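You operate a simulated robot arm through the tools that you are given. There is no shell and no other tool. Be economical: measure what you need, move in short steps, check, and stop when the job is done.

The job below is to be done with a simulated robot arm. You get a single attempt, and the scene is never put back.

## Task
Sift one level scoop of flour into the big yellow bowl.
Fine: tall red scoop, struck on the ledge, into the sieve; none spilt; scoop and sieve back where they stood. Set down upright: tall red scoop.

Only the result counts: the job must be done as asked and must still hold three seconds after the hand-in. Knocking over, shifting, dropping, spilling or breaking anything else fails it.

## Robot
A 6-joint arm with a two-finger parallel gripper, fixed in place. Base frame: the origin is at the foot of the arm, x ahead of it, y to its left, z up; the work surface is at about z = 910. Lengths are in mm, angles in rad, forces in N, time in s.
With the tool pointing down near the work surface it reaches from about 240 to 660 mm from the base axis. Its first joint turns from -1.152 to 1.152 rad. Payload 2.9 kg.
The TCP is the grasp point between the finger pads, 30 mm short of the fingertips. In the tool frame z runs along the fingers and y along their closing line. The gripper opens to 110 mm. The fingers are 20 mm wide and 10 mm thick; the gripper's body (48 by 112 mm) begins 55 mm behind the TCP.
Orientation is told as [roll, pitch, yaw] about the base's x, y, z axes, in that order, counted from this pose: with the fingers straight down and closing along the base's y, the tool's x points along the base's -x, its y along +y and its z along -z.

## Interface
- The arm moves only by the tool nudge_tool. Its argument "motion" is a list of rows, each an object of numbers (a shift or turn left out is 0, a gripper value left out holds the last): "dx", "dy", "dz": the shift along the tool's x, y, z in units of 100 mm (1.0 is 100 mm); "wx", "wy", "wz": the turn, a rotation vector about the tool's x, y, z in units of 120 degrees (1.0 is 120 degrees). In form: [{"dx": .., "dy": .., "dz": .., "wx": .., "wy": .., "wz": ..}, ...]. A call has 1 to 12 rows; each row is the pose to reach, as a shift and turn from the pose commanded when the call began, along the tool's axes at that moment. "claw" is the opening in per cent of the stroke, from 0 (shut) to 100 (fully open), set as the call begins (left out, the last holds). A call with a number of a shift or a turn outside -1 to 1 is refused whole. Rows are played at 5 a second. More than 50 mm and 0.15 rad between two rows, or a gripper value outside its range, and nothing of the call is played. A pose out of reach is approached as far as the arm can. The call stops where the force on the tool passes 70 N (or 10 N more than at its start, if that is more) or the arm is blocked; 0.2 s more then pass. The fingers move at their own pace (about 108 mm/s each) and stop on an object; they squeeze with about 39 N. The grip force told is the motor's: it shows also when the fingers shut on nothing. Time passes only in rows, and 0.2 s behind the last, so rows that repeat a pose let the fingers close. The reply holds the time, the measured pose of the TCP, the force on the tool along the base axes, the opening and the grip force, in the units named above and with some noise, with the torque about the TCP (base axes, N m) and any sound that the robot's microphone picked up, and new pictures: "pictures" is both (left out), scene, wrist or none.
- Cameras (640 x 400 px; columns grow to the right, rows downward): "scene" is fixed at [74.3, 427.2, 1398.3]; the picture's right is [-0.80, -0.60, 0.00], its down [-0.27, 0.36, -0.89] and it looks along [0.54, -0.71, -0.45] (base axes); focal length 228 px, centre (320, 200). "wrist" rides on the gripper at [72, 17, -103] in the tool frame; the picture's right is [-0.23, 0.97, 0.00], its down [-0.76, -0.18, -0.62] and it looks along [-0.61, -0.14, 0.78] (tool axes); focal length 222 px, centre (320, 200). There is no depth. A picture from a camera that has moved, and an enlarged one, comes with that camera's place and axes in the base frame and with its lens.
- zoom(camera, box): a new picture of the part [left, top, right, bottom] of that camera's present view, enlarged. The clock stands still meanwhile.
- sign_off(): hands the job in; it is judged then, once.

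Go step by step. Nothing tells you positions but the pictures and the camera data: compare them with the known pose of the tool, close in by small moves and look again before you grip or let go. The budget is 120 turns and 200 pictures, counting those below and the enlarged ones. Unless the task says otherwise, let go and move clear before handing in, and close with one line.

The tools are called after ">>>" as name(argument=value, ...) on one line, values as JSON. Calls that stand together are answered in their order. nudge_tool: Moves the arm, as the interface text tells. Its arguments: {"type":"object","properties":{"motion":{"type":"array","items":{"type":"object","properties":{"dx":{"type":"number"},"dy":{"type":"number"},"dz":{"type":"number"},"wx":{"type":"number"},"wy":{"type":"number"},"wz":{"type":"number"}}}},"claw":{"type":"number"},"pictures":{"type":"string","enum":["both","scene","wrist","none"]}},"required":["motion"]} The other tools are called the same way: zoom (camera, box) takes an enlarged picture of a part of a camera's view; sign_off () hands the job in.

At the start:

```text
time: 0.0
position: [386.8, -29.8, 1263.2]
ee_rot: [-0.001, -0.001, 0.0]
ft_force: [-0.4, 0.9, 1.1]
moment: [-0.03, -0.02, -0.01]
opening: 110.0
grasp_force: 0.0
```

scene: 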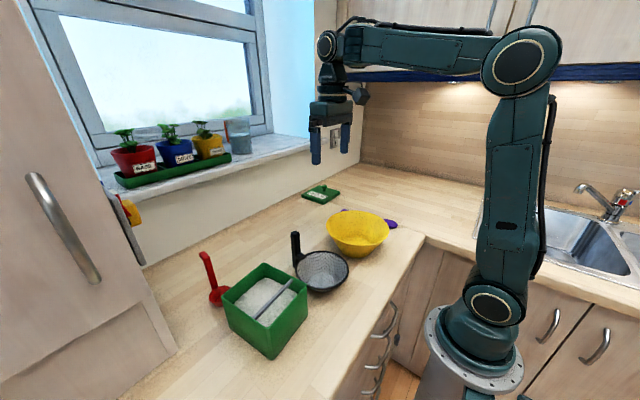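
wrist: 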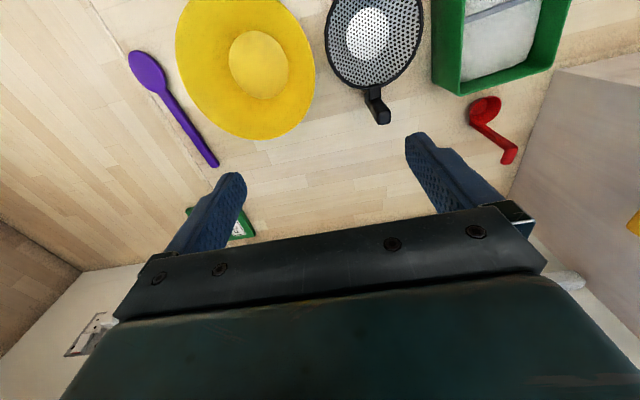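

I see a green flour box with a bar (ledge) across it, a red scoop beside it, a black sieve, and a yellow bowl. I'll zoom in to measure them.

>>> zoom(camera="scene", box=[180, 220, 340, 370])

>>> zoom(camera="scene", box=[280, 170, 420, 300])

>>> zoom(camera="wrist", box=[300, 0, 600, 190])

>>> zoom(camera="scene", box=[90, 100, 260, 250])

```text
2.67 times, centred on (260, 295) of scene
camera zoom: at [74.3, 427.2, 1398.3], right [-0.8, -0.6, 0.0], down [-0.27, 0.36, -0.89], along [0.54, -0.71, -0.45], focal length 607 px, centre (480, -53)
```

zoom: 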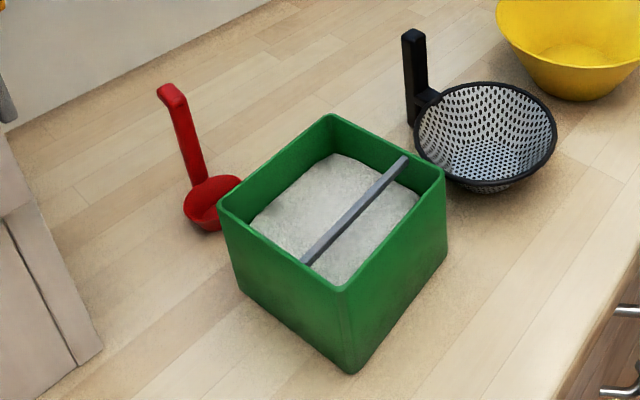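

```text
3.08 times, centred on (350, 235) of scene
camera zoom: at [74.3, 427.2, 1398.3], right [-0.8, -0.6, 0.0], down [-0.27, 0.36, -0.89], along [0.54, -0.71, -0.45], focal length 701 px, centre (228, 92)
```

zoom: 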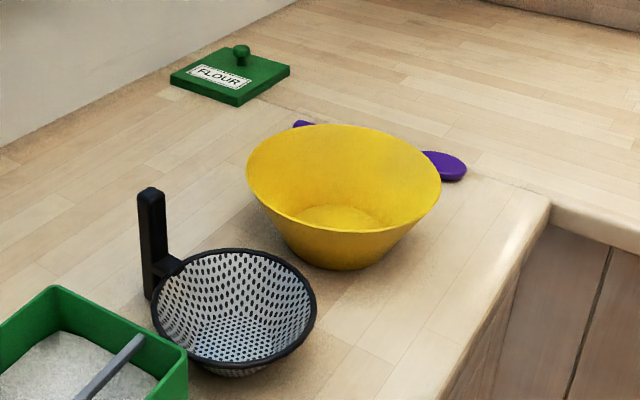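

```text
2.11 times, centred on (450, 95) of wrist
camera zoom: at [314.7, -13.2, 1366.9], right [0.23, 0.97, 0.0], down [0.76, -0.18, 0.62], along [0.61, -0.14, -0.78], focal length 468 px, centre (46, 421)
```

zoom: 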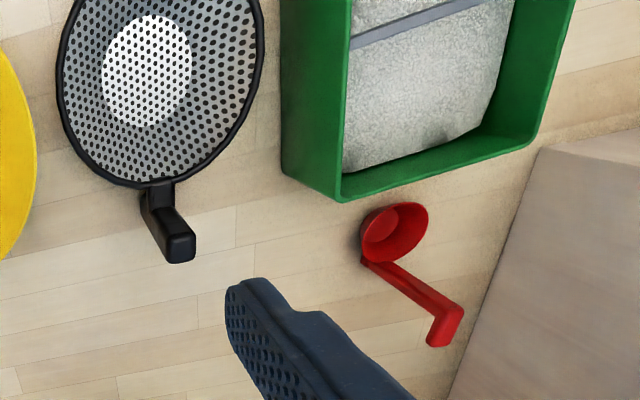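

```text
2.67 times, centred on (175, 175) of scene
camera zoom: at [74.3, 427.2, 1398.3], right [-0.8, -0.6, 0.0], down [-0.27, 0.36, -0.89], along [0.54, -0.71, -0.45], focal length 607 px, centre (707, 267)
```

zoom: 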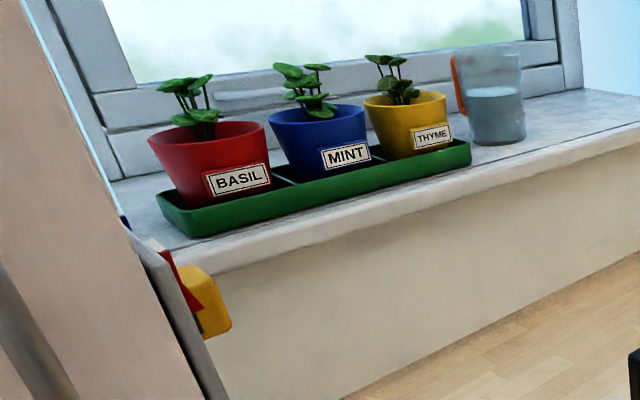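

The box is near (378,220), with the bar along y at x≈354. The scoop cup is near (506,260) and the sieve near (347,65) with its handle at (446,55). The bowl is near (340,-130). I'll move the wrist camera back for a better look.

>>> nudge_tool(motion=[{"dx": 0.3, "dy": 0.35}, {"dx": 0.6, "dy": 0.7}, {"dx": 0.9, "dy": 1.0}, {"dx": 1.0, "dy": 1.0, "dz": 0.3}])

```text
time: 1.0
position: [286.1, 68.4, 1228.2]
ee_rot: [0.0, 0.002, -0.001]
ft_force: [0.0, -0.2, -0.5]
moment: [0.0, 0.02, -0.01]
opening: 109.6
grasp_force: 0.1
camera wrist: at [215.3, 86.1, 1332.9], right [0.23, 0.97, 0.0], down [0.76, -0.18, 0.62], along [0.61, -0.14, -0.78], focal length 222 px, centre (320, 200)
```

scene: 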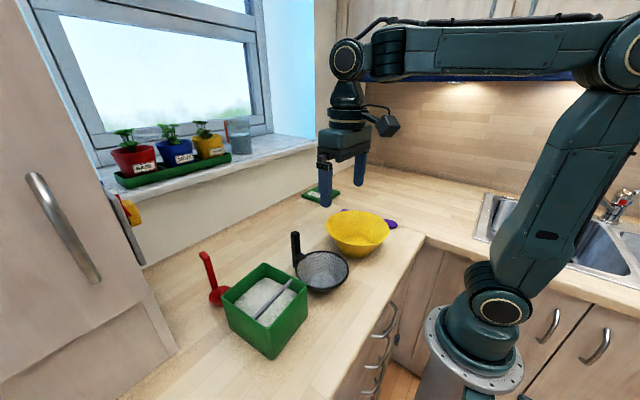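
wrist: 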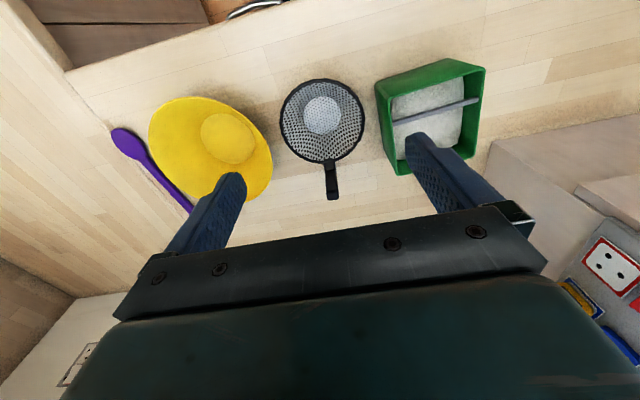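

>>> zoom(camera="wrist", box=[360, 40, 500, 190])

>>> zoom(camera="wrist", box=[140, 70, 380, 220])

>>> zoom(camera="scene", box=[280, 220, 360, 300])

>>> zoom(camera="scene", box=[190, 240, 320, 370])

```text
2.67 times, centred on (430, 115) of wrist
camera zoom: at [215.3, 86.1, 1332.9], right [0.23, 0.97, 0.0], down [0.76, -0.18, 0.62], along [0.61, -0.14, -0.78], focal length 592 px, centre (27, 427)
```

zoom: 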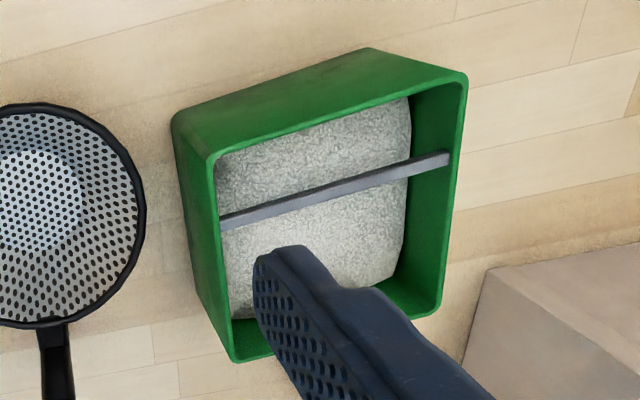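

```text
2.67 times, centred on (260, 145) of wrist
camera zoom: at [215.3, 86.1, 1332.9], right [0.23, 0.97, 0.0], down [0.76, -0.18, 0.62], along [0.61, -0.14, -0.78], focal length 592 px, centre (480, 347)
```

zoom: 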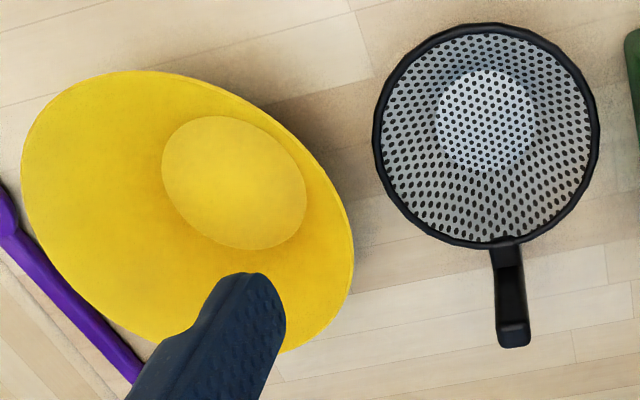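

```text
5.00 times, centred on (320, 260) of scene
camera zoom: at [74.3, 427.2, 1398.3], right [-0.8, -0.6, 0.0], down [-0.27, 0.36, -0.89], along [0.54, -0.71, -0.45], focal length 1138 px, centre (320, -100)
```

zoom: 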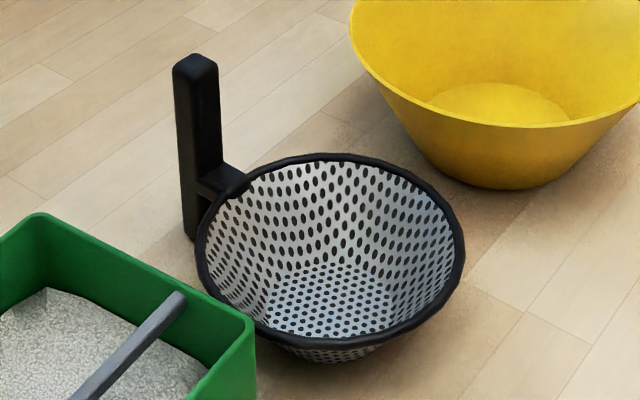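

```text
3.08 times, centred on (255, 305) of scene
camera zoom: at [74.3, 427.2, 1398.3], right [-0.8, -0.6, 0.0], down [-0.27, 0.36, -0.89], along [0.54, -0.71, -0.45], focal length 701 px, centre (520, -123)
```

zoom: 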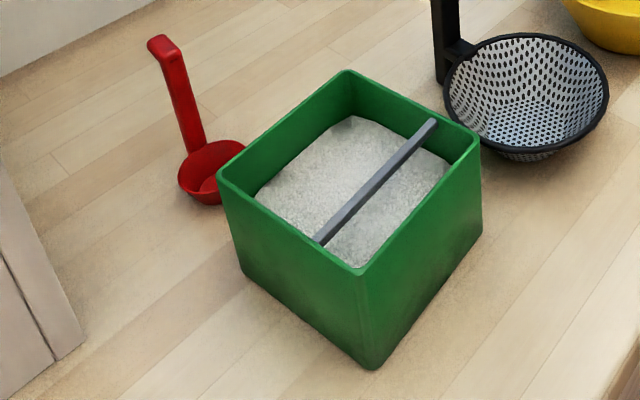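

The sieve handle runs down to the table as a leg and is joined to the rim by a link, so the sieve can be hung on the bowl rim. The flour surface is near z 980, with the bar at z≈1000. Next I'll go above the scoop and look at it.

>>> nudge_tool(motion=[{"dx": -0.33, "dy": 0.33}, {"dx": -0.66, "dy": 0.66}, {"dx": -0.95, "dy": 0.98}], pictures="none")

>>> nudge_tool(motion=[{"dx": -0.3, "dy": 0.33}, {"dx": -0.6, "dy": 0.66}, {"dx": -0.9, "dy": 0.89}, {"dx": -0.9, "dy": 0.89, "dz": 0.4}])

```text
time: 1.8
position: [380.4, 166.7, 1229.6]
ee_rot: [0.001, 0.0, 0.0]
ft_force: [0.3, -0.4, -0.1]
moment: [-0.01, 0.01, 0.01]
opening: 110.0
grasp_force: 0.0
```

```text
time: 2.8
position: [469.6, 253.6, 1189.4]
ee_rot: [0.001, 0.0, -0.001]
ft_force: [0.4, -0.5, 0.6]
moment: [0.0, 0.0, -0.01]
opening: 110.2
grasp_force: 0.0
camera wrist: at [396.7, 271.3, 1293.0], right [0.23, 0.97, 0.0], down [0.76, -0.18, 0.62], along [0.61, -0.14, -0.78], focal length 222 px, centre (320, 200)
```

scene: 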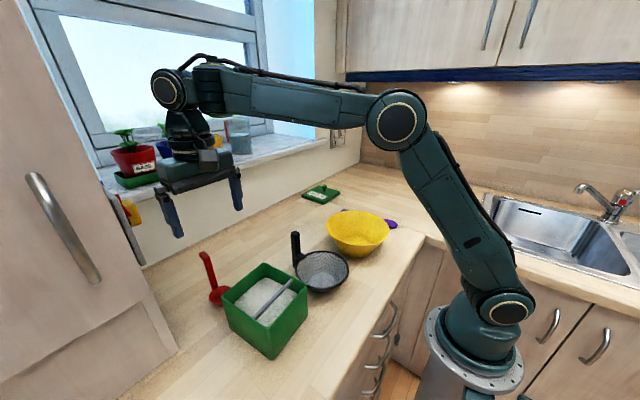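
wrist: 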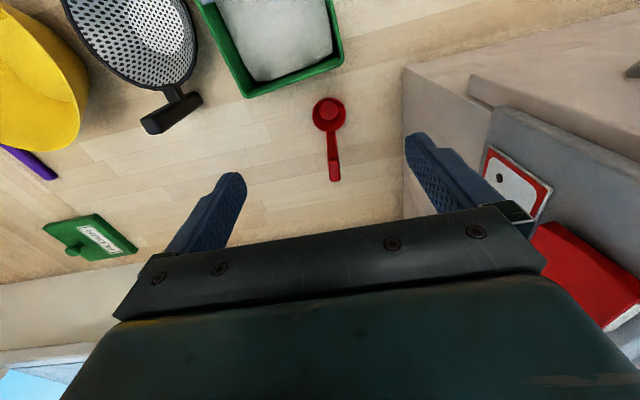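

>>> zoom(camera="wrist", box=[280, 70, 400, 200])

>>> zoom(camera="wrist", box=[60, 0, 360, 160])

>>> zoom(camera="scene", box=[180, 240, 250, 310])

```text
3.08 times, centred on (340, 135) of wrist
camera zoom: at [396.7, 271.3, 1293.0], right [0.23, 0.97, 0.0], down [0.76, -0.18, 0.62], along [0.61, -0.14, -0.78], focal length 684 px, centre (258, 400)
```

zoom: 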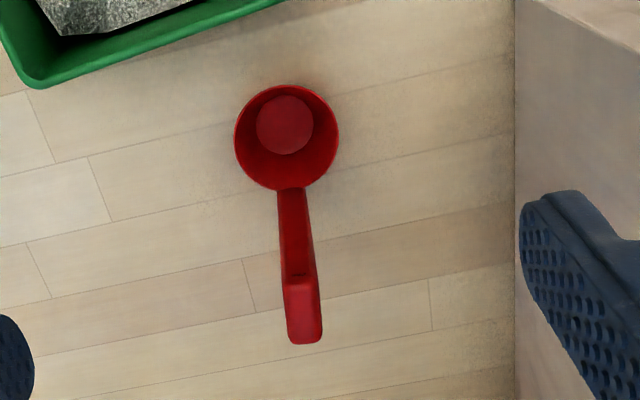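

```text
2.13 times, centred on (210, 80) of wrist
camera zoom: at [396.7, 271.3, 1293.0], right [0.23, 0.97, 0.0], down [0.76, -0.18, 0.62], along [0.61, -0.14, -0.78], focal length 474 px, centre (555, 456)
```

zoom: 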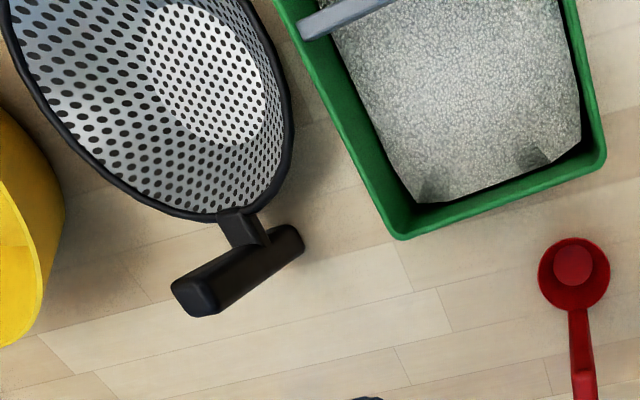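

```text
5.71 times, centred on (215, 275) of scene
camera zoom: at [74.3, 427.2, 1398.3], right [-0.8, -0.6, 0.0], down [-0.27, 0.36, -0.89], along [0.54, -0.71, -0.45], focal length 1301 px, centre (920, -229)
```

zoom: 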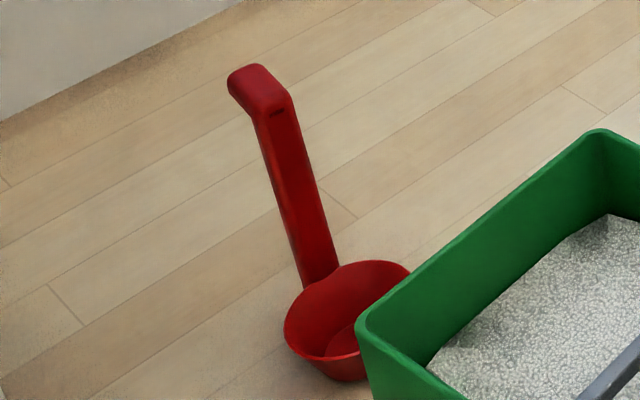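

Scoop: cup at (511,261), 53 mm across. Its handle is at (540,257) and rises to z≈1040. I'll hang the sieve on the bowl first, so I'm moving above the sieve handle.

>>> nudge_tool(motion=[{"dx": 0.1, "dy": -0.45}, {"dx": 0.2, "dy": -0.9}, {"dx": 0.24, "dy": -1.0}], pictures="none")

>>> nudge_tool(motion=[{"dy": -0.45}, {"dy": -0.9}, {"dy": -0.98, "dz": 0.3}, {"dy": -0.98, "dz": 0.6}])

```text
time: 3.6
position: [447.0, 158.0, 1191.9]
ee_rot: [0.0, 0.0, 0.001]
ft_force: [0.0, 0.8, -0.2]
moment: [-0.03, -0.01, -0.01]
opening: 110.2
grasp_force: 0.0
```

```text
time: 4.6
position: [447.4, 58.7, 1134.9]
ee_rot: [0.0, 0.0, 0.001]
ft_force: [0.1, -0.6, 1.1]
moment: [0.0, -0.02, 0.0]
opening: 110.2
grasp_force: 0.1
camera wrist: at [375.5, 74.9, 1238.6], right [0.23, 0.97, 0.0], down [0.76, -0.18, 0.62], along [0.61, -0.14, -0.78], focal length 222 px, centre (320, 200)
```

scene: 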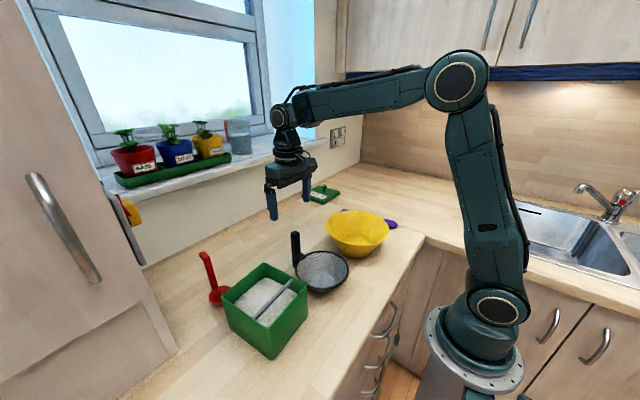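
wrist: 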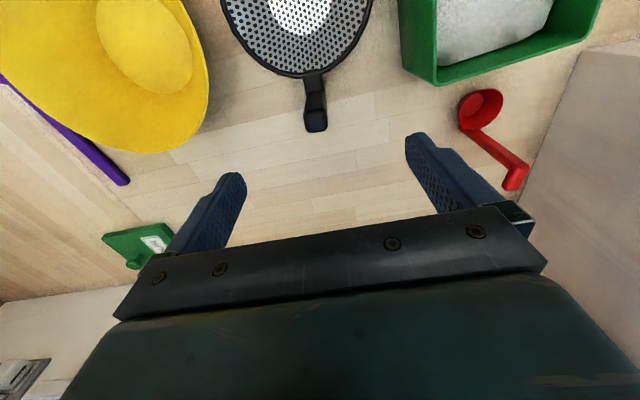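

>>> zoom(camera="wrist", box=[220, 0, 400, 150])

>>> zoom(camera="wrist", box=[0, 0, 220, 160])

```text
2.67 times, centred on (310, 75) of wrist
camera zoom: at [375.5, 74.9, 1238.6], right [0.23, 0.97, 0.0], down [0.76, -0.18, 0.62], along [0.61, -0.14, -0.78], focal length 592 px, centre (347, 533)
```

zoom: 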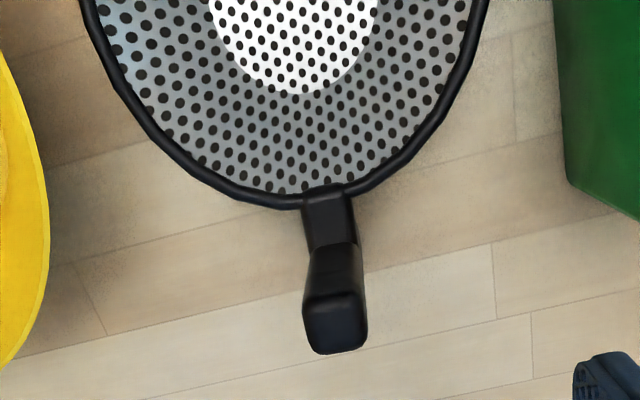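

```text
2.50 times, centred on (110, 80) of wrist
camera zoom: at [375.5, 74.9, 1238.6], right [0.23, 0.97, 0.0], down [0.76, -0.18, 0.62], along [0.61, -0.14, -0.78], focal length 555 px, centre (845, 500)
```

zoom: 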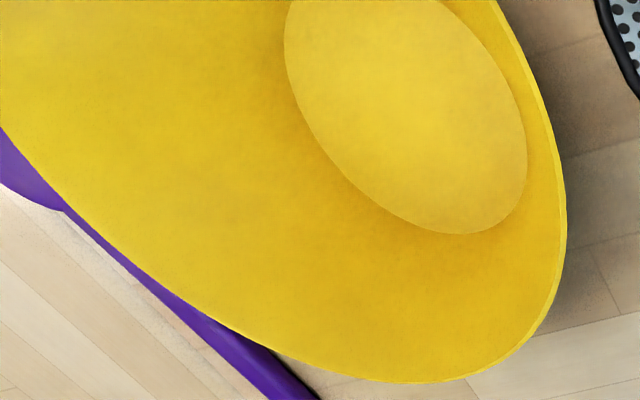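

The sieve handle is at (444,56), about 20 mm wide. The sieve rim is at z≈964. I'll descend around the handle.

>>> nudge_tool(motion=[{"dx": 0.034, "dy": -0.03, "dz": 0.3, "wz": 0.045}, {"dx": 0.034, "dy": -0.03, "dz": 0.65, "wz": 0.045}, {"dx": 0.034, "dy": -0.03, "dz": 0.9, "wz": 0.045}, {"dx": 0.034, "dy": -0.03, "dz": 0.9, "wz": 0.045}])

```text
time: 5.6
position: [442.3, 54.3, 1040.7]
ee_rot: [0.001, -0.001, -0.094]
ft_force: [-0.3, -0.7, 1.1]
moment: [0.04, 0.0, 0.03]
opening: 110.0
grasp_force: 0.1
camera wrist: at [372.3, 77.5, 1146.1], right [0.32, 0.95, 0.0], down [0.74, -0.25, 0.62], along [0.59, -0.2, -0.78], focal length 222 px, centre (320, 200)
```

scene: 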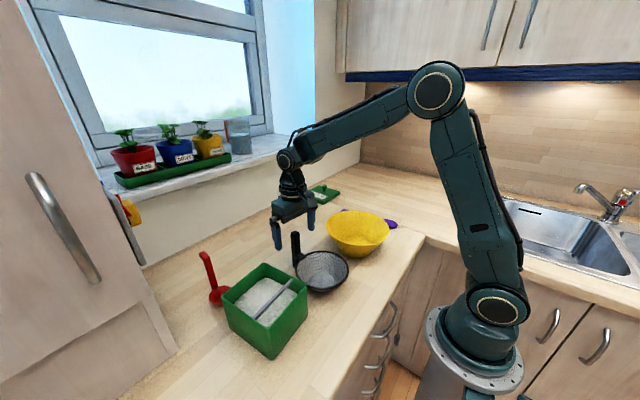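
wrist: 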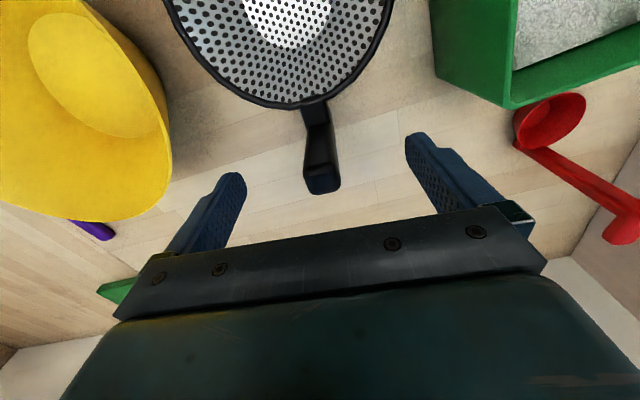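

The handle is centred at about (443,55). I'll go down 30 mm and grip.

>>> nudge_tool(motion=[{"dz": 0.15}, {"dz": 0.3}], pictures="wrist")

>>> nudge_tool(motion=[{}, {}, {}, {}, {}], claw=0)

```text
time: 6.2
position: [444.0, 54.5, 1012.4]
ee_rot: [0.0, 0.0, -0.095]
ft_force: [-0.2, 0.0, -1.2]
moment: [-0.02, -0.01, -0.01]
opening: 109.9
grasp_force: 0.1
camera wrist: at [372.9, 77.8, 1116.6], right [0.32, 0.95, 0.0], down [0.74, -0.25, 0.62], along [0.59, -0.2, -0.78], focal length 222 px, centre (320, 200)
```

wrist: 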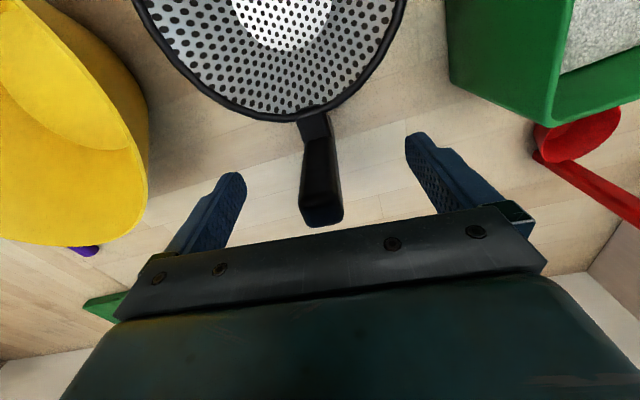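

```text
time: 7.4
position: [442.3, 54.8, 1012.8]
ee_rot: [-0.001, -0.001, -0.095]
ft_force: [0.2, 0.5, 0.7]
moment: [0.02, -0.03, -0.02]
opening: 21.5
grasp_force: 39.3
camera wrist: at [372.8, 77.8, 1116.7], right [0.32, 0.95, 0.0], down [0.74, -0.25, 0.62], along [0.59, -0.2, -0.78], focal length 222 px, centre (320, 200)
```

scene: 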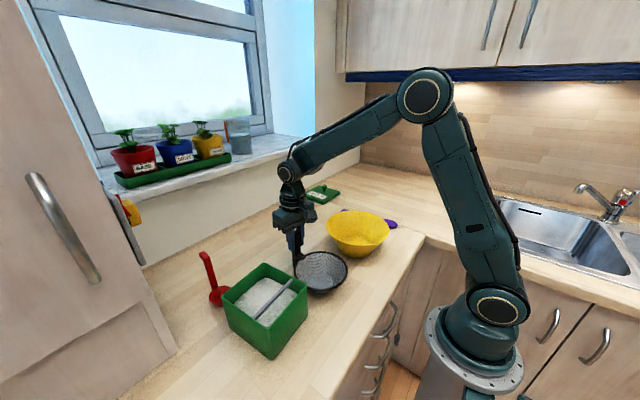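
wrist: 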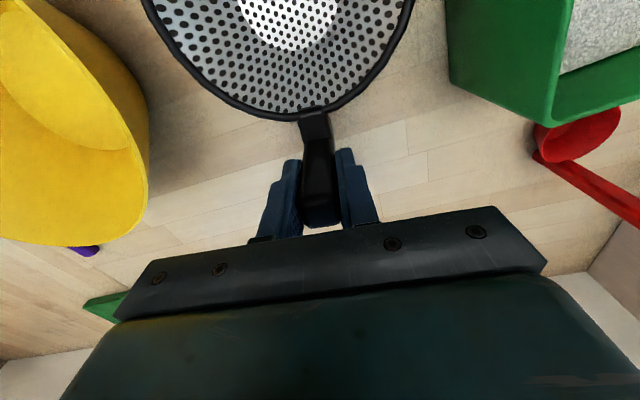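

The sieve is gripped at (443.2,54.6,1012.6) with yaw -0.095, which is its home pose. Lifting it now.

>>> nudge_tool(motion=[{"dz": -0.2}, {"dz": -0.5}, {"dz": -0.8}, {"dz": -1.0}])

```text
time: 8.4
position: [445.3, 55.4, 1112.6]
ee_rot: [0.002, 0.002, -0.094]
ft_force: [0.1, 0.8, -1.0]
moment: [0.01, -0.07, 0.0]
opening: 21.3
grasp_force: 39.3
camera wrist: at [375.0, 79.1, 1217.0], right [0.32, 0.95, 0.0], down [0.74, -0.25, 0.62], along [0.59, -0.2, -0.78], focal length 222 px, centre (320, 200)
```

scene: 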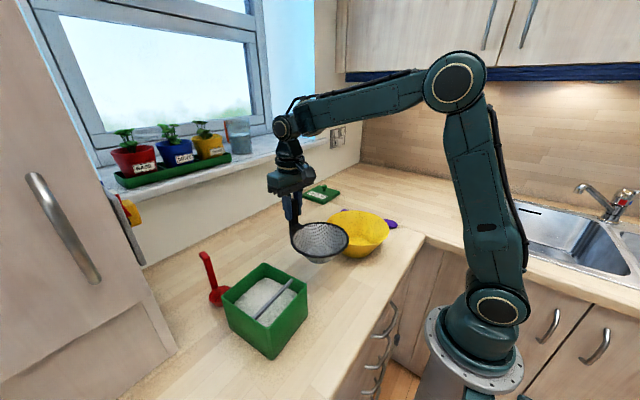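
wrist: 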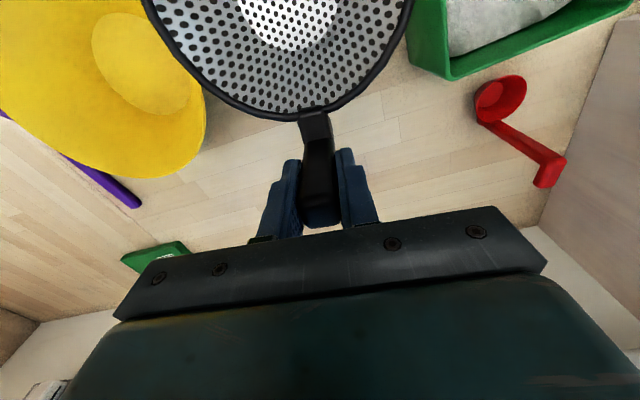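

The sieve came up cleanly. I'll carry it over to the bowl so the link sits above the +x side of the bowl rim.

>>> nudge_tool(motion=[{"dx": -0.08, "dy": -0.33}, {"dx": -0.16, "dy": -0.66}, {"dx": -0.24, "dy": -1.0}], pictures="none")

>>> nudge_tool(motion=[{"dx": -0.08, "dy": -0.33}, {"dx": -0.16, "dy": -0.66}, {"dx": -0.24, "dy": -1.0}])

>>> zoom(camera="scene", box=[290, 150, 430, 270])

```text
time: 9.2
position: [459.1, -47.8, 1111.5]
ee_rot: [0.001, -0.002, -0.093]
ft_force: [0.0, -0.6, -1.1]
moment: [0.02, -0.04, 0.02]
opening: 21.6
grasp_force: 38.9
```

```text
time: 10.0
position: [474.2, -149.2, 1113.2]
ee_rot: [0.0, -0.001, -0.094]
ft_force: [0.4, -0.2, -1.5]
moment: [-0.01, -0.04, 0.02]
opening: 21.6
grasp_force: 39.2
camera wrist: at [404.7, -124.9, 1217.1], right [0.32, 0.95, 0.0], down [0.74, -0.25, 0.62], along [0.59, -0.2, -0.78], focal length 222 px, centre (320, 200)
```

scene: 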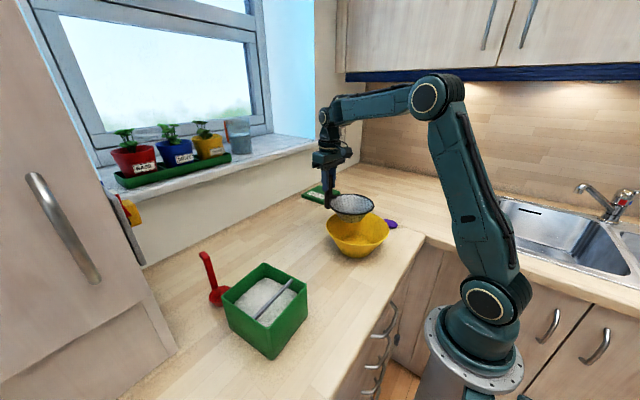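
wrist: 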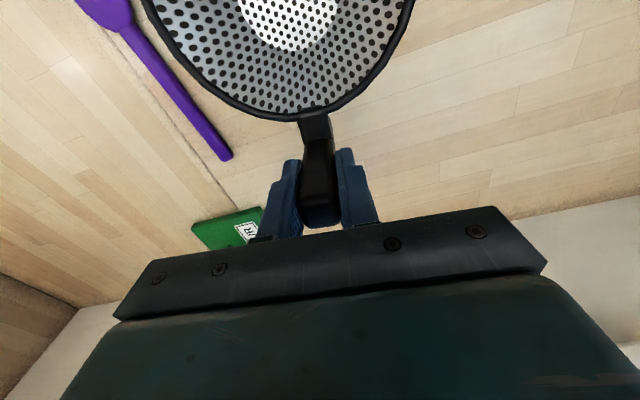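

```text
3.33 times, centred on (360, 210) of scene
camera zoom: at [74.3, 427.2, 1398.3], right [-0.8, -0.6, 0.0], down [-0.27, 0.36, -0.89], along [0.54, -0.71, -0.45], focal length 759 px, centre (187, 167)
```

zoom: 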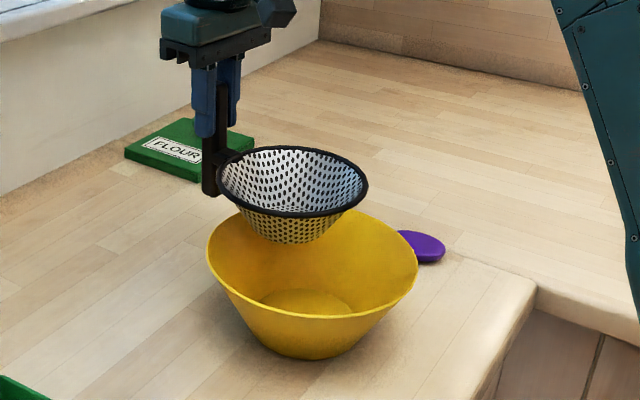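

By my estimate the gap between sieve rim and leg is right above the bowl rim. I'll lower it partway and check.

>>> nudge_tool(motion=[{"dz": 0.15}, {"dz": 0.3}, {"dz": 0.4}], pictures="none")

>>> zoom(camera="scene", box=[310, 170, 400, 260])

>>> zoom(camera="wrist", box=[220, 60, 420, 240])

```text
time: 10.8
position: [472.9, -147.9, 1072.1]
ee_rot: [-0.001, -0.001, -0.094]
ft_force: [-0.1, -0.2, -1.6]
moment: [0.02, -0.03, -0.03]
opening: 21.6
grasp_force: 38.9
```

```text
4.44 times, centred on (355, 215) of scene
camera zoom: at [74.3, 427.2, 1398.3], right [-0.8, -0.6, 0.0], down [-0.27, 0.36, -0.89], along [0.54, -0.71, -0.45], focal length 1012 px, centre (164, 133)
```

zoom: 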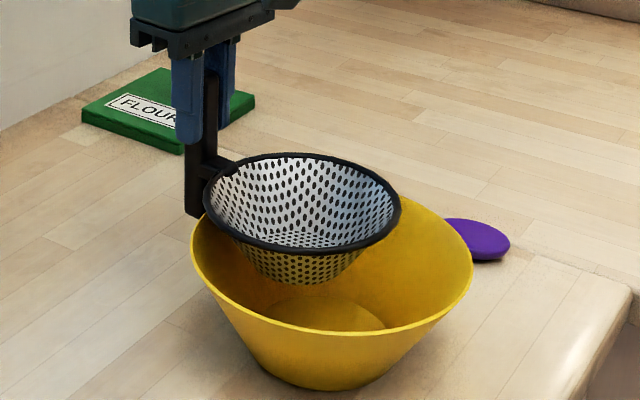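

```text
2.22 times, centred on (320, 150) of wrist
camera zoom: at [404.1, -124.8, 1176.1], right [0.32, 0.95, 0.0], down [0.74, -0.25, 0.62], along [0.59, -0.2, -0.78], focal length 494 px, centre (320, 311)
```

zoom: 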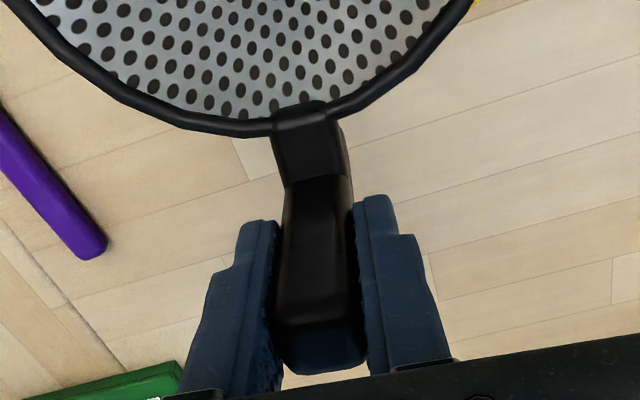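

It's consistent with the bowl rim lying in the gap. I'll lower a bit more and look again.

>>> nudge_tool(motion=[{"dz": 0.08}, {"dz": 0.15}], pictures="none")

>>> zoom(camera="scene", box=[310, 170, 400, 260])

>>> zoom(camera="wrist", box=[220, 60, 420, 240])

```text
time: 11.4
position: [474.3, -148.0, 1057.9]
ee_rot: [0.0, 0.0, -0.093]
ft_force: [0.9, 0.7, 2.4]
moment: [-0.06, -0.04, -0.01]
opening: 21.7
grasp_force: 39.1
```

```text
4.44 times, centred on (355, 215) of scene
camera zoom: at [74.3, 427.2, 1398.3], right [-0.8, -0.6, 0.0], down [-0.27, 0.36, -0.89], along [0.54, -0.71, -0.45], focal length 1012 px, centre (164, 133)
```

zoom: 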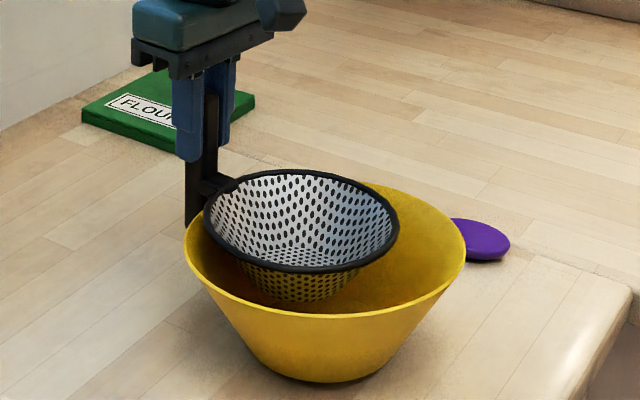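

```text
2.22 times, centred on (320, 150) of wrist
camera zoom: at [403.9, -125.3, 1160.8], right [0.32, 0.95, 0.0], down [0.74, -0.25, 0.62], along [0.59, -0.2, -0.78], focal length 494 px, centre (320, 311)
```

zoom: 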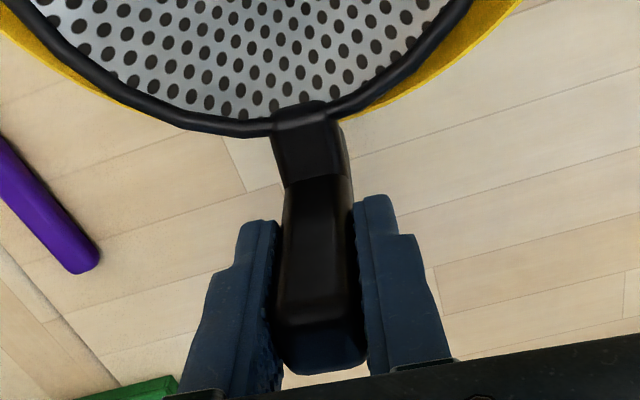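

The tool force rose and the bowl tipped slightly, so the link is already on the rim and pressing it. I'll raise a little so the bowl settles level again.

>>> nudge_tool(motion=[{"dz": -0.05}, {"dz": -0.08}, {"dz": -0.08}], pictures="none")

>>> zoom(camera="scene", box=[310, 170, 400, 260])

>>> zoom(camera="wrist", box=[220, 60, 420, 240])

```text
time: 12.2
position: [473.8, -149.1, 1065.2]
ee_rot: [-0.002, -0.001, -0.093]
ft_force: [-0.2, 0.0, -0.3]
moment: [0.0, -0.02, 0.0]
opening: 21.8
grasp_force: 39.8
```

```text
4.44 times, centred on (355, 215) of scene
camera zoom: at [74.3, 427.2, 1398.3], right [-0.8, -0.6, 0.0], down [-0.27, 0.36, -0.89], along [0.54, -0.71, -0.45], focal length 1012 px, centre (164, 133)
```

zoom: 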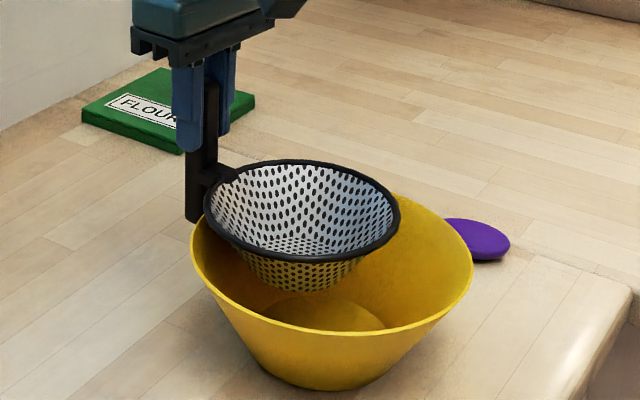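

```text
2.22 times, centred on (320, 150) of wrist
camera zoom: at [404.2, -125.5, 1169.6], right [0.32, 0.95, 0.0], down [0.74, -0.25, 0.62], along [0.59, -0.2, -0.78], focal length 494 px, centre (320, 311)
```

zoom: 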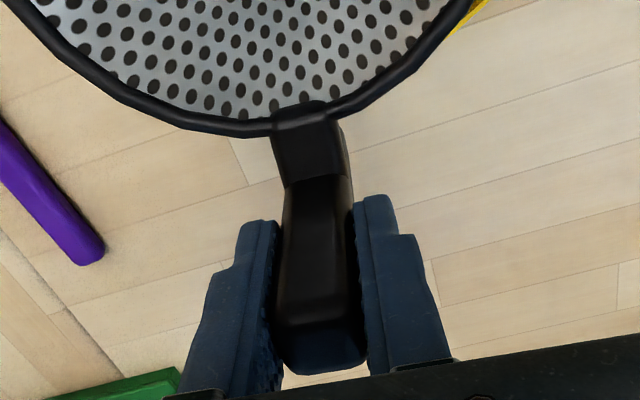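

The bowl is back exactly as it was and unmoved. I'll shift the sieve slightly outward, then tilt it in hand about the link so it comes to rest gently against the bowl.

>>> nudge_tool(motion=[{"dx": -0.036, "dy": 0.044}, {"dx": 0.03, "dy": 0.044, "dz": 0.005, "wy": -0.048}, {"dx": 0.09, "dy": 0.044, "dz": 0.0, "wy": -0.095}], pictures="none")

>>> zoom(camera="scene", box=[310, 170, 400, 260])

>>> zoom(camera="wrist", box=[180, 0, 420, 240])

```text
time: 13.0
position: [463.7, -142.2, 1068.0]
ee_rot: [0.002, -0.199, -0.094]
ft_force: [-1.2, -0.3, 0.3]
moment: [0.02, 0.15, 0.0]
opening: 21.4
grasp_force: 39.1
```

```text
4.44 times, centred on (355, 215) of scene
camera zoom: at [74.3, 427.2, 1398.3], right [-0.8, -0.6, 0.0], down [-0.27, 0.36, -0.89], along [0.54, -0.71, -0.45], focal length 1012 px, centre (164, 133)
```

zoom: 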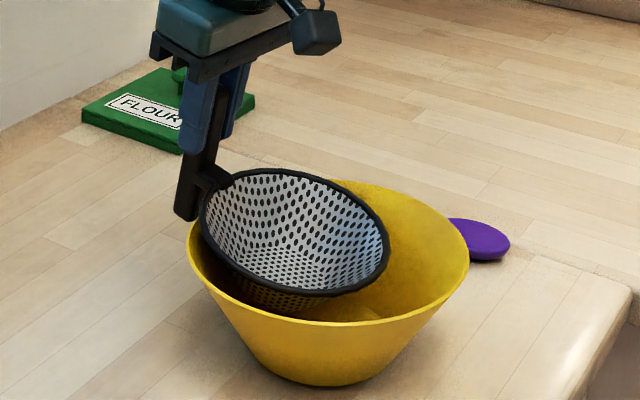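

```text
1.67 times, centred on (300, 120) of wrist
camera zoom: at [375.0, -117.9, 1154.7], right [0.31, 0.95, 0.04], down [0.6, -0.24, 0.76], along [0.73, -0.21, -0.65], focal length 370 px, centre (353, 333)
```

zoom: 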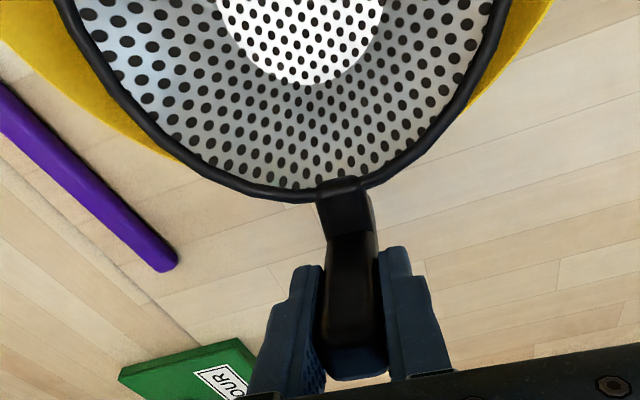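

The sieve wall touches the bowl wall at 0.2 rad. I'll shift inward 8 mm so the leg nears the rim, then check.

>>> nudge_tool(motion=[{"dx": 0.04, "dz": -0.008}, {"dx": 0.078, "dz": -0.016}, {"dx": 0.078, "dz": -0.016}], pictures="none")

>>> zoom(camera="scene", box=[310, 170, 400, 260])

>>> zoom(camera="wrist", box=[180, 0, 420, 240])

```text
time: 13.8
position: [457.5, -143.1, 1066.1]
ee_rot: [0.001, -0.2, -0.096]
ft_force: [-0.3, 0.2, -1.6]
moment: [-0.01, -0.05, 0.02]
opening: 21.6
grasp_force: 39.0
```

```text
4.44 times, centred on (355, 215) of scene
camera zoom: at [74.3, 427.2, 1398.3], right [-0.8, -0.6, 0.0], down [-0.27, 0.36, -0.89], along [0.54, -0.71, -0.45], focal length 1012 px, centre (164, 133)
```

zoom: 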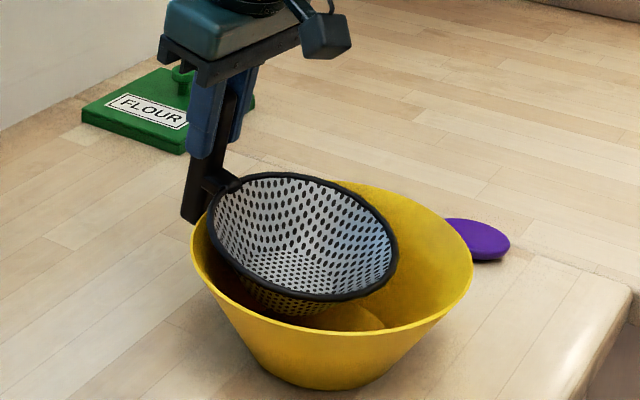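

```text
1.67 times, centred on (300, 120) of wrist
camera zoom: at [367.9, -117.7, 1153.9], right [0.31, 0.95, 0.04], down [0.6, -0.24, 0.76], along [0.73, -0.21, -0.65], focal length 370 px, centre (353, 333)
```

zoom: 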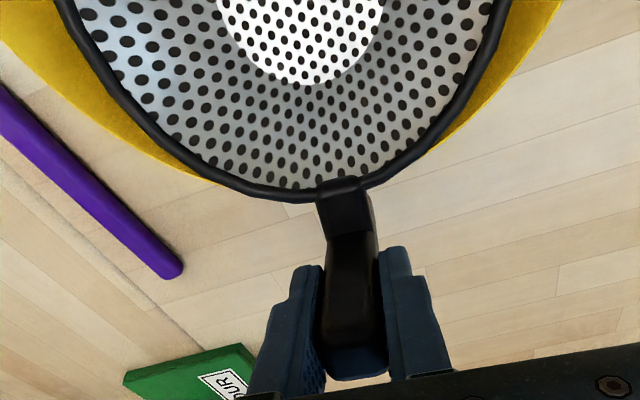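

The bowl is undisturbed and free of contact. I'll tilt a further 0.12 rad about the link.

>>> nudge_tool(motion=[{"dx": 0.036, "dz": -0.009, "wy": -0.028}, {"dx": 0.073, "dz": -0.018, "wy": -0.057}, {"dx": 0.073, "dz": -0.018, "wy": -0.057}], pictures="none")

>>> zoom(camera="scene", box=[310, 170, 400, 260])

```text
time: 14.6
position: [450.0, -141.5, 1066.3]
ee_rot: [0.001, -0.319, -0.094]
ft_force: [-1.5, 0.8, -1.2]
moment: [0.01, 0.16, 0.02]
opening: 21.5
grasp_force: 38.9
```

```text
4.44 times, centred on (355, 215) of scene
camera zoom: at [74.3, 427.2, 1398.3], right [-0.8, -0.6, 0.0], down [-0.27, 0.36, -0.89], along [0.54, -0.71, -0.45], focal length 1012 px, centre (164, 133)
```

zoom: 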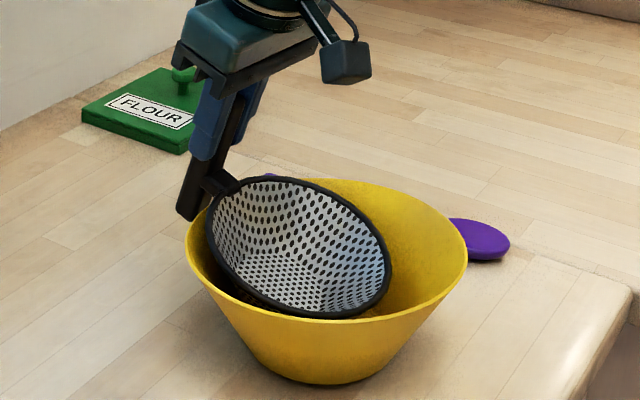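

It contacts again. I'll shift inward 6 mm first, then tilt a bit more towards the rest position (sieve bottom on the bowl floor).

>>> nudge_tool(motion=[{"dx": 0.03, "dz": -0.01}, {"dx": 0.057, "dz": -0.019}, {"dx": 0.057, "dz": -0.019}], pictures="none")

>>> zoom(camera="scene", box=[310, 170, 400, 260])

>>> zoom(camera="wrist", box=[180, 0, 420, 240])

```text
time: 15.4
position: [443.9, -140.2, 1066.1]
ee_rot: [0.001, -0.32, -0.093]
ft_force: [-0.1, 0.3, -1.2]
moment: [0.02, -0.05, 0.01]
opening: 21.5
grasp_force: 39.5
```

```text
4.44 times, centred on (355, 215) of scene
camera zoom: at [74.3, 427.2, 1398.3], right [-0.8, -0.6, 0.0], down [-0.27, 0.36, -0.89], along [0.54, -0.71, -0.45], focal length 1012 px, centre (164, 133)
```

zoom: 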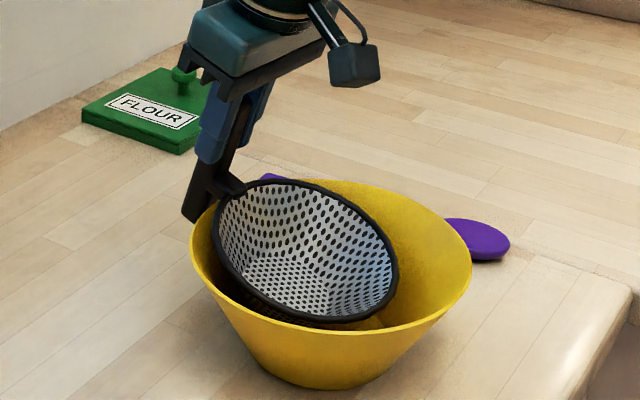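

```text
1.67 times, centred on (300, 120) of wrist
camera zoom: at [345.0, -113.7, 1142.5], right [0.31, 0.95, 0.07], down [0.51, -0.23, 0.83], along [0.8, -0.22, -0.55], focal length 370 px, centre (353, 333)
```

zoom: 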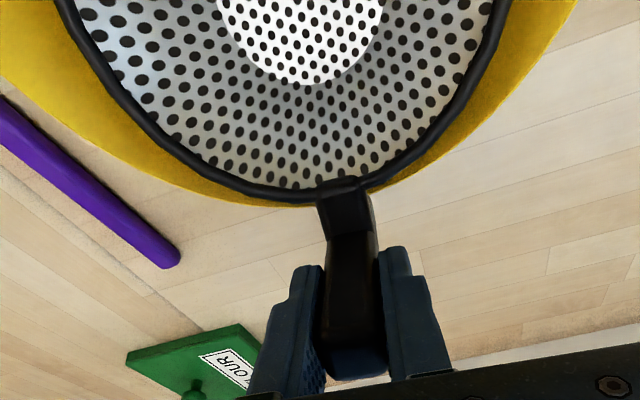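

Good: the bowl rim now passes under the link. Lowering gently a few mm and watching the force.

>>> nudge_tool(motion=[{"dx": 0.006, "dz": 0.019}, {"dx": 0.012, "dz": 0.038}, {"dx": 0.012, "dz": 0.038}], pictures="none")

>>> zoom(camera="scene", box=[310, 170, 400, 260])

```text
time: 16.2
position: [443.4, -140.5, 1062.8]
ee_rot: [0.001, -0.32, -0.094]
ft_force: [0.0, -0.5, 1.0]
moment: [-0.06, -0.05, 0.0]
opening: 21.6
grasp_force: 39.1
```

```text
4.44 times, centred on (355, 215) of scene
camera zoom: at [74.3, 427.2, 1398.3], right [-0.8, -0.6, 0.0], down [-0.27, 0.36, -0.89], along [0.54, -0.71, -0.45], focal length 1012 px, centre (164, 133)
```

zoom: 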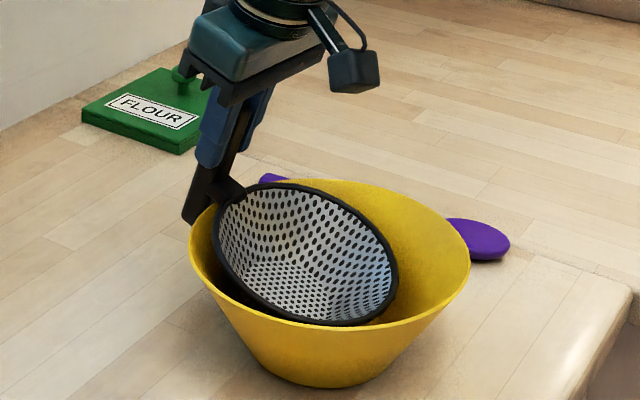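

The link rests on the rim. I'll ease up 1 mm and open the fingers only slightly so the sieve settles.

>>> nudge_tool(motion=[{"dx": -0.003, "dz": -0.01}, {"dx": -0.003, "dz": -0.01}], pictures="none")

>>> nudge_tool(motion=[{}, {}, {}, {}], claw=32)

>>> zoom(camera="scene", box=[310, 170, 400, 260])

```text
time: 16.8
position: [443.8, -139.5, 1062.7]
ee_rot: [0.0, -0.318, -0.095]
ft_force: [-0.1, -0.1, 0.7]
moment: [-0.01, 0.03, 0.01]
opening: 21.6
grasp_force: 38.9
```

```text
time: 17.8
position: [443.7, -139.6, 1063.0]
ee_rot: [-0.001, -0.318, -0.093]
ft_force: [1.2, -0.6, -0.3]
moment: [0.03, 0.03, -0.01]
opening: 35.3
grasp_force: 0.0
camera wrist: at [345.3, -113.8, 1139.4], right [0.31, 0.95, 0.07], down [0.51, -0.23, 0.83], along [0.8, -0.22, -0.55], focal length 222 px, centre (320, 200)
```

scene: 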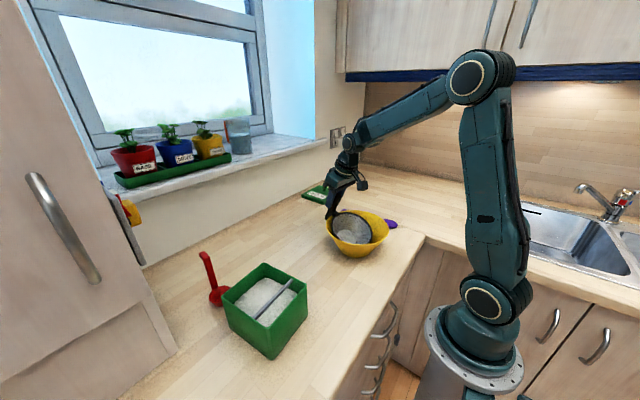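
wrist: 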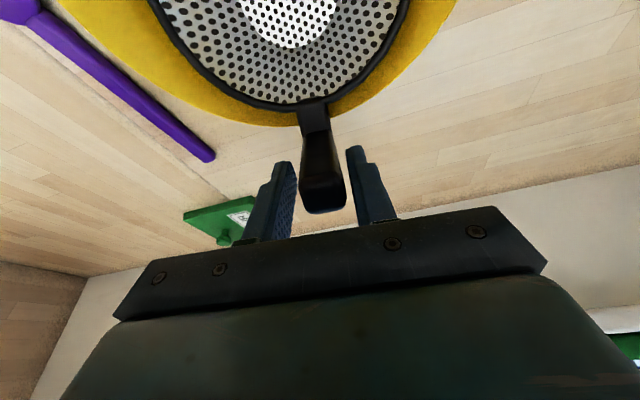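

```text
4.44 times, centred on (355, 215) of scene
camera zoom: at [74.3, 427.2, 1398.3], right [-0.8, -0.6, 0.0], down [-0.27, 0.36, -0.89], along [0.54, -0.71, -0.45], focal length 1012 px, centre (164, 133)
```

zoom: 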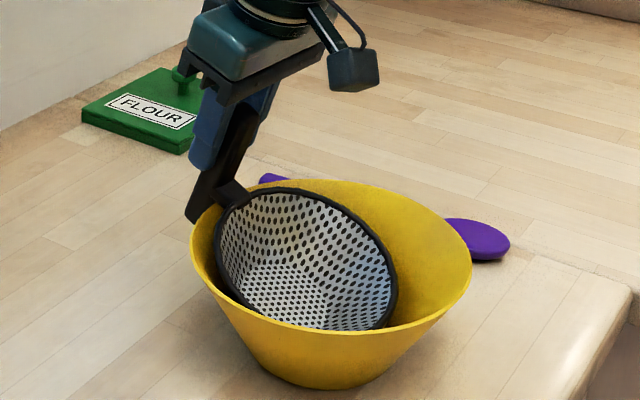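

The sieve has settled, hung on the rim and resting inside the bowl, which hasn't moved. I'll retreat along the tool axis.

>>> nudge_tool(motion=[{}, {"dz": -0.4}, {"dz": -0.8}, {"dz": -1.0}], claw=60)

>>> zoom(camera="scene", box=[310, 170, 400, 260])

```text
time: 18.8
position: [412.2, -134.7, 1158.4]
ee_rot: [0.0, -0.319, -0.093]
ft_force: [-0.3, 0.0, -0.3]
moment: [-0.02, 0.02, 0.02]
opening: 66.0
grasp_force: 0.1
camera wrist: at [313.7, -108.6, 1235.2], right [0.31, 0.95, 0.07], down [0.51, -0.23, 0.83], along [0.8, -0.22, -0.55], focal length 222 px, centre (320, 200)
```

scene: 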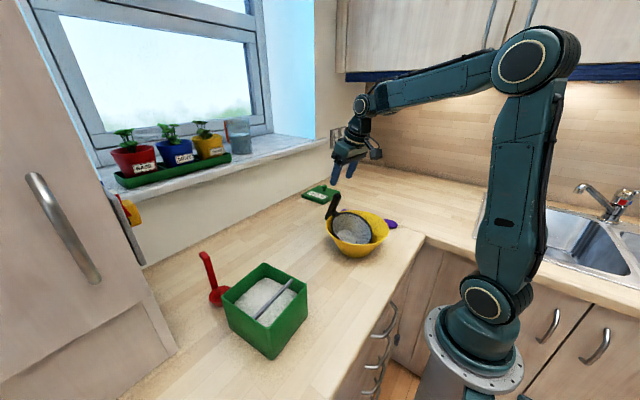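
wrist: 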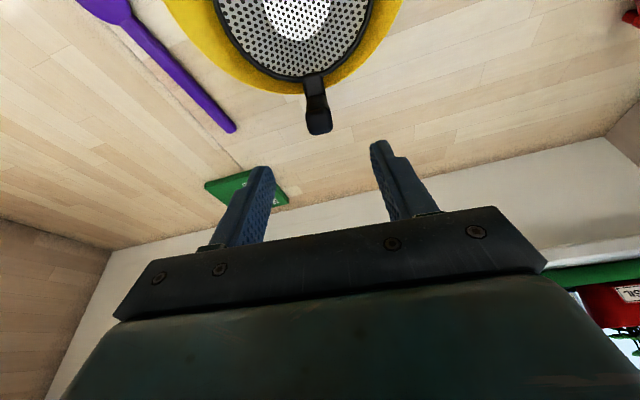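

```text
4.44 times, centred on (355, 215) of scene
camera zoom: at [74.3, 427.2, 1398.3], right [-0.8, -0.6, 0.0], down [-0.27, 0.36, -0.89], along [0.54, -0.71, -0.45], focal length 1012 px, centre (164, 133)
```

zoom: 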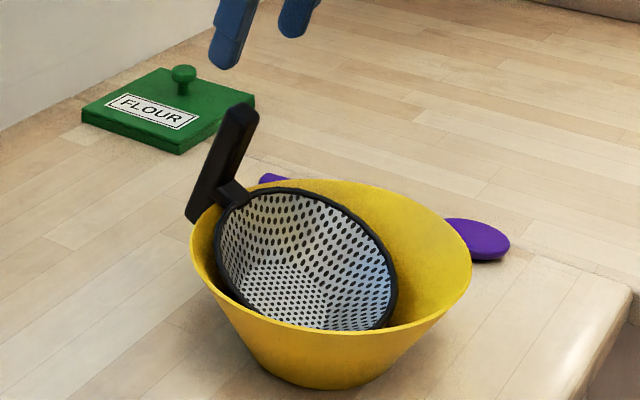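

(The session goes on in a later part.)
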